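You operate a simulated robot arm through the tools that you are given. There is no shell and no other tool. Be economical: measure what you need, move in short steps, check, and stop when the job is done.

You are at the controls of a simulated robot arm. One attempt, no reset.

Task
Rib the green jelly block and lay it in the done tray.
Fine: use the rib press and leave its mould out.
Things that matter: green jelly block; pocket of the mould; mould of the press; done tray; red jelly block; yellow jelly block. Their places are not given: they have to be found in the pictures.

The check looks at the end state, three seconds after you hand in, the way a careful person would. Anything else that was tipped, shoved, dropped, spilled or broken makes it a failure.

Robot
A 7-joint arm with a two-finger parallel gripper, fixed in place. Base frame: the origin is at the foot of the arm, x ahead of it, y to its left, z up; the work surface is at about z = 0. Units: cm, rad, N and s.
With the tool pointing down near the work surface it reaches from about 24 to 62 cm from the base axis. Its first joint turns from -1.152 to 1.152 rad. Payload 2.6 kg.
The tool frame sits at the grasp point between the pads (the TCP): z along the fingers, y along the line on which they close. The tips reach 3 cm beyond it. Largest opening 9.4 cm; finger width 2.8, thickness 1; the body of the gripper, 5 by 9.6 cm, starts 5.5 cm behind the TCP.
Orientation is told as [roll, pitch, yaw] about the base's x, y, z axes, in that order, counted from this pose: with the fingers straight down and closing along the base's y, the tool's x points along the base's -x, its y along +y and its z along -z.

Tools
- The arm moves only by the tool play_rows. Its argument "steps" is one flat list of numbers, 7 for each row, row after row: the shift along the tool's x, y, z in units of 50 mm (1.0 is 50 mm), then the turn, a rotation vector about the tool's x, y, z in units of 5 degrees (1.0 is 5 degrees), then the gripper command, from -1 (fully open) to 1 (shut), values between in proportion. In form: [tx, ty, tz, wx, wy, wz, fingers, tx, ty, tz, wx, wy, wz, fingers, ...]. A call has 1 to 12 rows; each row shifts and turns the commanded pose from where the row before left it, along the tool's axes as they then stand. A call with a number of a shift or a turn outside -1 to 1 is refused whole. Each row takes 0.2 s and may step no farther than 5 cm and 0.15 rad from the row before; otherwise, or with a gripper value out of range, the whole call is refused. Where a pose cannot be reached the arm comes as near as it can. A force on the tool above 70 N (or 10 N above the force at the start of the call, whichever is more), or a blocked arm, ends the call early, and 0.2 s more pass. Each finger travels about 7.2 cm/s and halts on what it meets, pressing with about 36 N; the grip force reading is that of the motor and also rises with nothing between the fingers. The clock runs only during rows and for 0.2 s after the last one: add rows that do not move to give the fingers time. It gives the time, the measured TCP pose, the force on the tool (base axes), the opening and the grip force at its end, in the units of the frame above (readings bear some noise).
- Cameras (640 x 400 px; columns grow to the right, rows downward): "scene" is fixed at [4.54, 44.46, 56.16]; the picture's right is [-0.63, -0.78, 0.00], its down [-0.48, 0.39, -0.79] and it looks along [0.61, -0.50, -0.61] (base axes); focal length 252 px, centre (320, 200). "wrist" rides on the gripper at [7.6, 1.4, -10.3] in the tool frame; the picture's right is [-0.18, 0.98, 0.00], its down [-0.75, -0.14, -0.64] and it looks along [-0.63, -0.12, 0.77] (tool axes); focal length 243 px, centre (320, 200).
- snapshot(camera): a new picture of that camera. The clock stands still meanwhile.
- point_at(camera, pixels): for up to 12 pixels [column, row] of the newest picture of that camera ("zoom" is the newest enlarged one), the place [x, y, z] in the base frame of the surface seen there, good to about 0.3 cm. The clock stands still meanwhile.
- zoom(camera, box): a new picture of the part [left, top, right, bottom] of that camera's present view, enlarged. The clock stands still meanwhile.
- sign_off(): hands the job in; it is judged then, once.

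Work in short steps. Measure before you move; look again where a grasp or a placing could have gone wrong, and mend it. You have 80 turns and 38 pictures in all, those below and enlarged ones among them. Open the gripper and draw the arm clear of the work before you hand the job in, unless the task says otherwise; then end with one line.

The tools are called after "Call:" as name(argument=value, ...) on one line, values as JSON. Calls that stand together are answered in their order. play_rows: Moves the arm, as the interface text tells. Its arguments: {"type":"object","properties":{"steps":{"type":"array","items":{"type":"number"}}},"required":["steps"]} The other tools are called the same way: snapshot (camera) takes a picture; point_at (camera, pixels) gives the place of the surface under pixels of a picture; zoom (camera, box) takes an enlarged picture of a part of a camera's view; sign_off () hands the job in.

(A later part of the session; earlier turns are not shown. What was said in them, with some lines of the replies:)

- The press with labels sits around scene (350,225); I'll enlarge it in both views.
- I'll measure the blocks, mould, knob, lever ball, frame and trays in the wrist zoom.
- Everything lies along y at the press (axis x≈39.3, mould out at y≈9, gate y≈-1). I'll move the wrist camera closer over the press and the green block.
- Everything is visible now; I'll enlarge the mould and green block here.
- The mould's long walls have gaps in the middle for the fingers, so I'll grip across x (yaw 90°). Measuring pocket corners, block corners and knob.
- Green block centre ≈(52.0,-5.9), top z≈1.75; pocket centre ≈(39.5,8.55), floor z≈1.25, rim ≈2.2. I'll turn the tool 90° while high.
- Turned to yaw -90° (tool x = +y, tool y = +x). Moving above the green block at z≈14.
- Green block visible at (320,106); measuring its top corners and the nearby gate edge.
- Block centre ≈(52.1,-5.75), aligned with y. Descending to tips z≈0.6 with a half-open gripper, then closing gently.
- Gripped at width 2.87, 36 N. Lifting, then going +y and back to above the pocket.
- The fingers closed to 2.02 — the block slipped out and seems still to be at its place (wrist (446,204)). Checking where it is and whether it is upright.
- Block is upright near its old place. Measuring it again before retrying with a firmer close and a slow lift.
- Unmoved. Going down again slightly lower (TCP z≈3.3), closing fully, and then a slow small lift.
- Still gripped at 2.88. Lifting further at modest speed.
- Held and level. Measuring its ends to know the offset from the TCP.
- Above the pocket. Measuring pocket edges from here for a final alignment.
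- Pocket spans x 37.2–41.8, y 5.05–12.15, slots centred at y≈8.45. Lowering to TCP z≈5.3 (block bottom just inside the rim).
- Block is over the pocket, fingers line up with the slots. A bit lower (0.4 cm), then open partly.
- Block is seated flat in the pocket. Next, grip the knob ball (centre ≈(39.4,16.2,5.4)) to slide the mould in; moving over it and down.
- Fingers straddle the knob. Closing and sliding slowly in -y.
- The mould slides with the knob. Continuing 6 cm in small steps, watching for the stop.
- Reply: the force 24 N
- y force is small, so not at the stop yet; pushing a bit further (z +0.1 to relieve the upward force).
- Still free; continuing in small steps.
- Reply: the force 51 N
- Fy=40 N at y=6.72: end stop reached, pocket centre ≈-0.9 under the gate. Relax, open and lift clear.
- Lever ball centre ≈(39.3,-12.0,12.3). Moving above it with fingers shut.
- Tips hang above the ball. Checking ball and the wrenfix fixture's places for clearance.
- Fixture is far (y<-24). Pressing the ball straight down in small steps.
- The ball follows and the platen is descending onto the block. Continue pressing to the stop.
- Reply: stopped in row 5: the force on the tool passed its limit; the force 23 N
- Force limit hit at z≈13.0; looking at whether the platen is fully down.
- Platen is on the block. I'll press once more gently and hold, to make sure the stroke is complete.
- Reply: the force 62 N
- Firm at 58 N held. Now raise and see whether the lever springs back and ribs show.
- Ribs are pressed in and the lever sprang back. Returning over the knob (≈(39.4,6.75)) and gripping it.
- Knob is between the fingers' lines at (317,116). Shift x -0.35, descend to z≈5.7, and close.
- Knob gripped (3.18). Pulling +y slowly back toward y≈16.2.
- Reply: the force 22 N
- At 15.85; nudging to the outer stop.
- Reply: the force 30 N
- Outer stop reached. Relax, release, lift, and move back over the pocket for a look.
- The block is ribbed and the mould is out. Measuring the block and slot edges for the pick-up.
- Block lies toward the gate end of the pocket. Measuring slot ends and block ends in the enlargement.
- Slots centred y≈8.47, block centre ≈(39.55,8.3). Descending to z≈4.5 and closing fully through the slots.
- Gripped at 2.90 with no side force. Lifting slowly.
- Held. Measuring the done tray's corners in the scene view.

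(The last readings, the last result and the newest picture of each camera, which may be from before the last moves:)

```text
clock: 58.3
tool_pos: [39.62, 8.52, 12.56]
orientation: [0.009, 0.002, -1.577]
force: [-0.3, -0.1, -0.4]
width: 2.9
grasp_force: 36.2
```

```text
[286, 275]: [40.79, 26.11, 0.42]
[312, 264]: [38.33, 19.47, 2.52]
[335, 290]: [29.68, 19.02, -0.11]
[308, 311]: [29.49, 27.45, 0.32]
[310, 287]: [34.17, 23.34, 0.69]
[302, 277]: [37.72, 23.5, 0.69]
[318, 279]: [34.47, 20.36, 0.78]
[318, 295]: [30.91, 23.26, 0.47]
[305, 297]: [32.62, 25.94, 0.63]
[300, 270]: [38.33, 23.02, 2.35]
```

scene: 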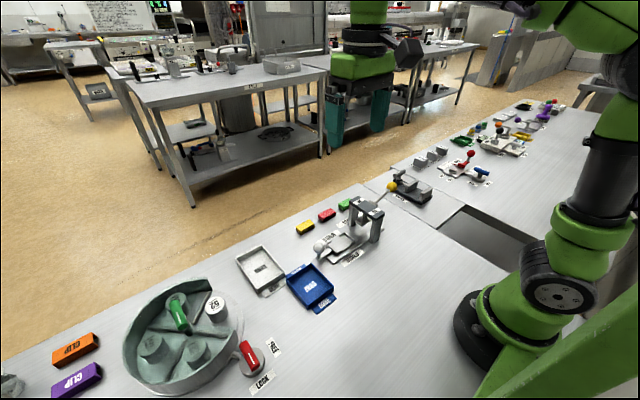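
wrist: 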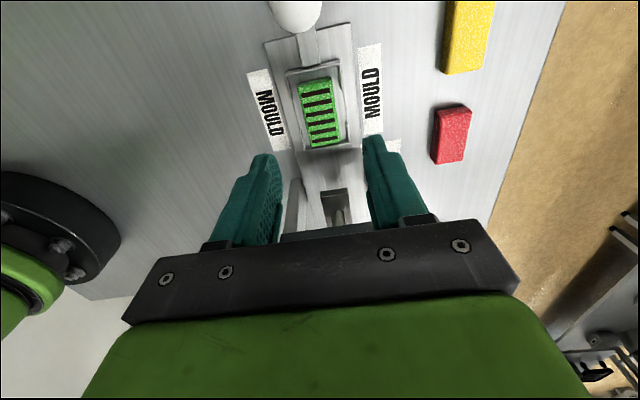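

Tray centre ≈(34.3,23.4), floor z≈0.6, rim ≈2.4. Carrying the block over it, first back in x and then +y.

Call:
play_rows(steps=[0, -0.2, 0, 0, 0, 0, 1, 0.1, -0.4, 0, 0, 0, 0, 1, 0.3, -0.35, 0, 0, 0, 0, 1, 0.45, -0.1, 0, 0, 0, 0, 1, 0.5, 0, 0, 0, 0, 0, 1, 0.5, 0, 0, 0, 0, 0, 1, 0.5, 0, 0, 0, 0, 0, 1, 0.4, 0, 0, 0, 0, 0, 1, 0.23, 0, 0, 0, 0, 0, 1, 0, 0, 0, 0, 0, 0, 1])

Call:
zoom(camera="scene", box=[250, 190, 390, 320])

```text
clock: 60.5
tool_pos: [34.46, 23.44, 12.5]
orientation: [0.008, 0.0, -1.576]
force: [-0.5, 0.0, 0.1]
width: 2.88
grasp_force: 36.3
```

```text
3.08 times, centred on (320, 255) of scene
```

zoom: 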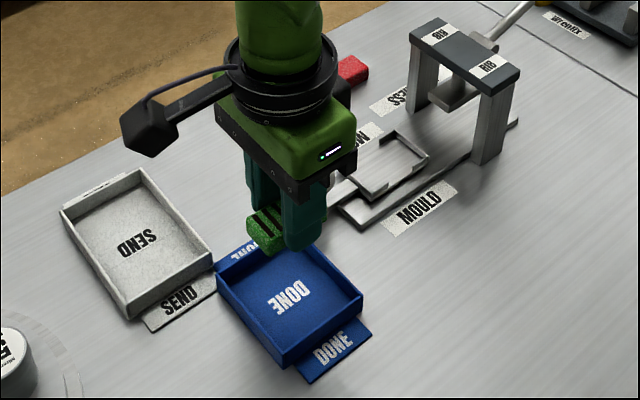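

Held over the tray. Lowering to TCP z≈4.1 and releasing gently, then rising.

Call:
play_rows(steps=[0, -0.02, 0.3, 0, 0, 0, 1, 0, 0, 0.4, 0, 0, 0, 1, 0, 0, 0.4, 0, 0, 0, 1, 0, 0, 0.3, 0, 0, 0, 1, 0, 0, 0.18, 0, 0, 0, 1, 0, 0, 0.08, 0, 0, 0, 1, 0, 0, 0, 0, 0, 0, 1])

```text
clock: 62.1
tool_pos: [34.54, 23.37, 4.27]
orientation: [0.008, 0.002, -1.579]
force: [-1.2, -0.4, -0.6]
width: 2.9
grasp_force: 36.2
```

Call:
play_rows(steps=[0, 0, 0.03, 0, 0, 0, 1, 0, 0, 0, 0, 0, 0, 0.35, 0, 0, 0, 0, 0, 0, 0.2, 0, 0, 0, 0, 0, 0, 0.1, 0, 0, 0, 0, 0, 0, 0.1, 0, 0, -0.3, 0, 0, 0, 0.1, 0, 0, -0.6, 0, 0, 0, 0.1, 0, 0, -0.7, 0, 0, 0, 0, 0, 0, -0.8, 0, 0, 0, -0.5, -0.8, 0, -0.2, 0, 0, 0, -1, -0.8, 0, -0.2, 0, 0, 0, -1, 0, 0, 0, 0, 0, 0, -1])

Call:
zoom(camera="scene", box=[230, 170, 420, 320])

```text
clock: 64.7
tool_pos: [34.19, 15.17, 18.17]
orientation: [0.008, 0.002, -1.578]
force: [-0.2, 0.1, -0.2]
width: 9.4
grasp_force: 0.0
```

```text
2.67 times, centred on (325, 245) of scene
```

zoom: 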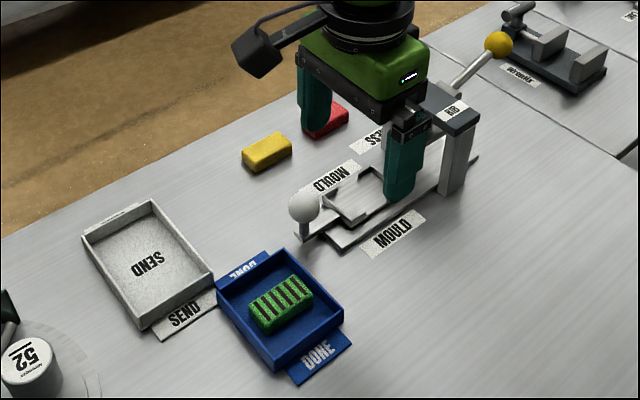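

The ribbed green block lies flat in the done tray, the mould is out, and the rest is untouched. Raising the arm clear.

Call:
play_rows(steps=[0, 0, -0.8, 0, 0, 0, -1, 0, 0, -0.8, 0, 0, 0, -1, 0, 0, -0.8, 0, 0, 0, -1, 0, 0, 0, 0, 0, 0, -1])

```text
clock: 65.7
tool_pos: [34.01, 15.35, 30.14]
orientation: [0.009, 0.002, -1.577]
force: [0.5, 0.1, 0.2]
width: 9.38
grasp_force: 0.0
```

Arm is clear with the gripper open, so I'm handing in.

Call:
sign_off()

```text
The job is handed in.
```

The green jelly block is ribbed and lies flat in the done tray; the press's mould is out and the red and yellow blocks were left untouched.
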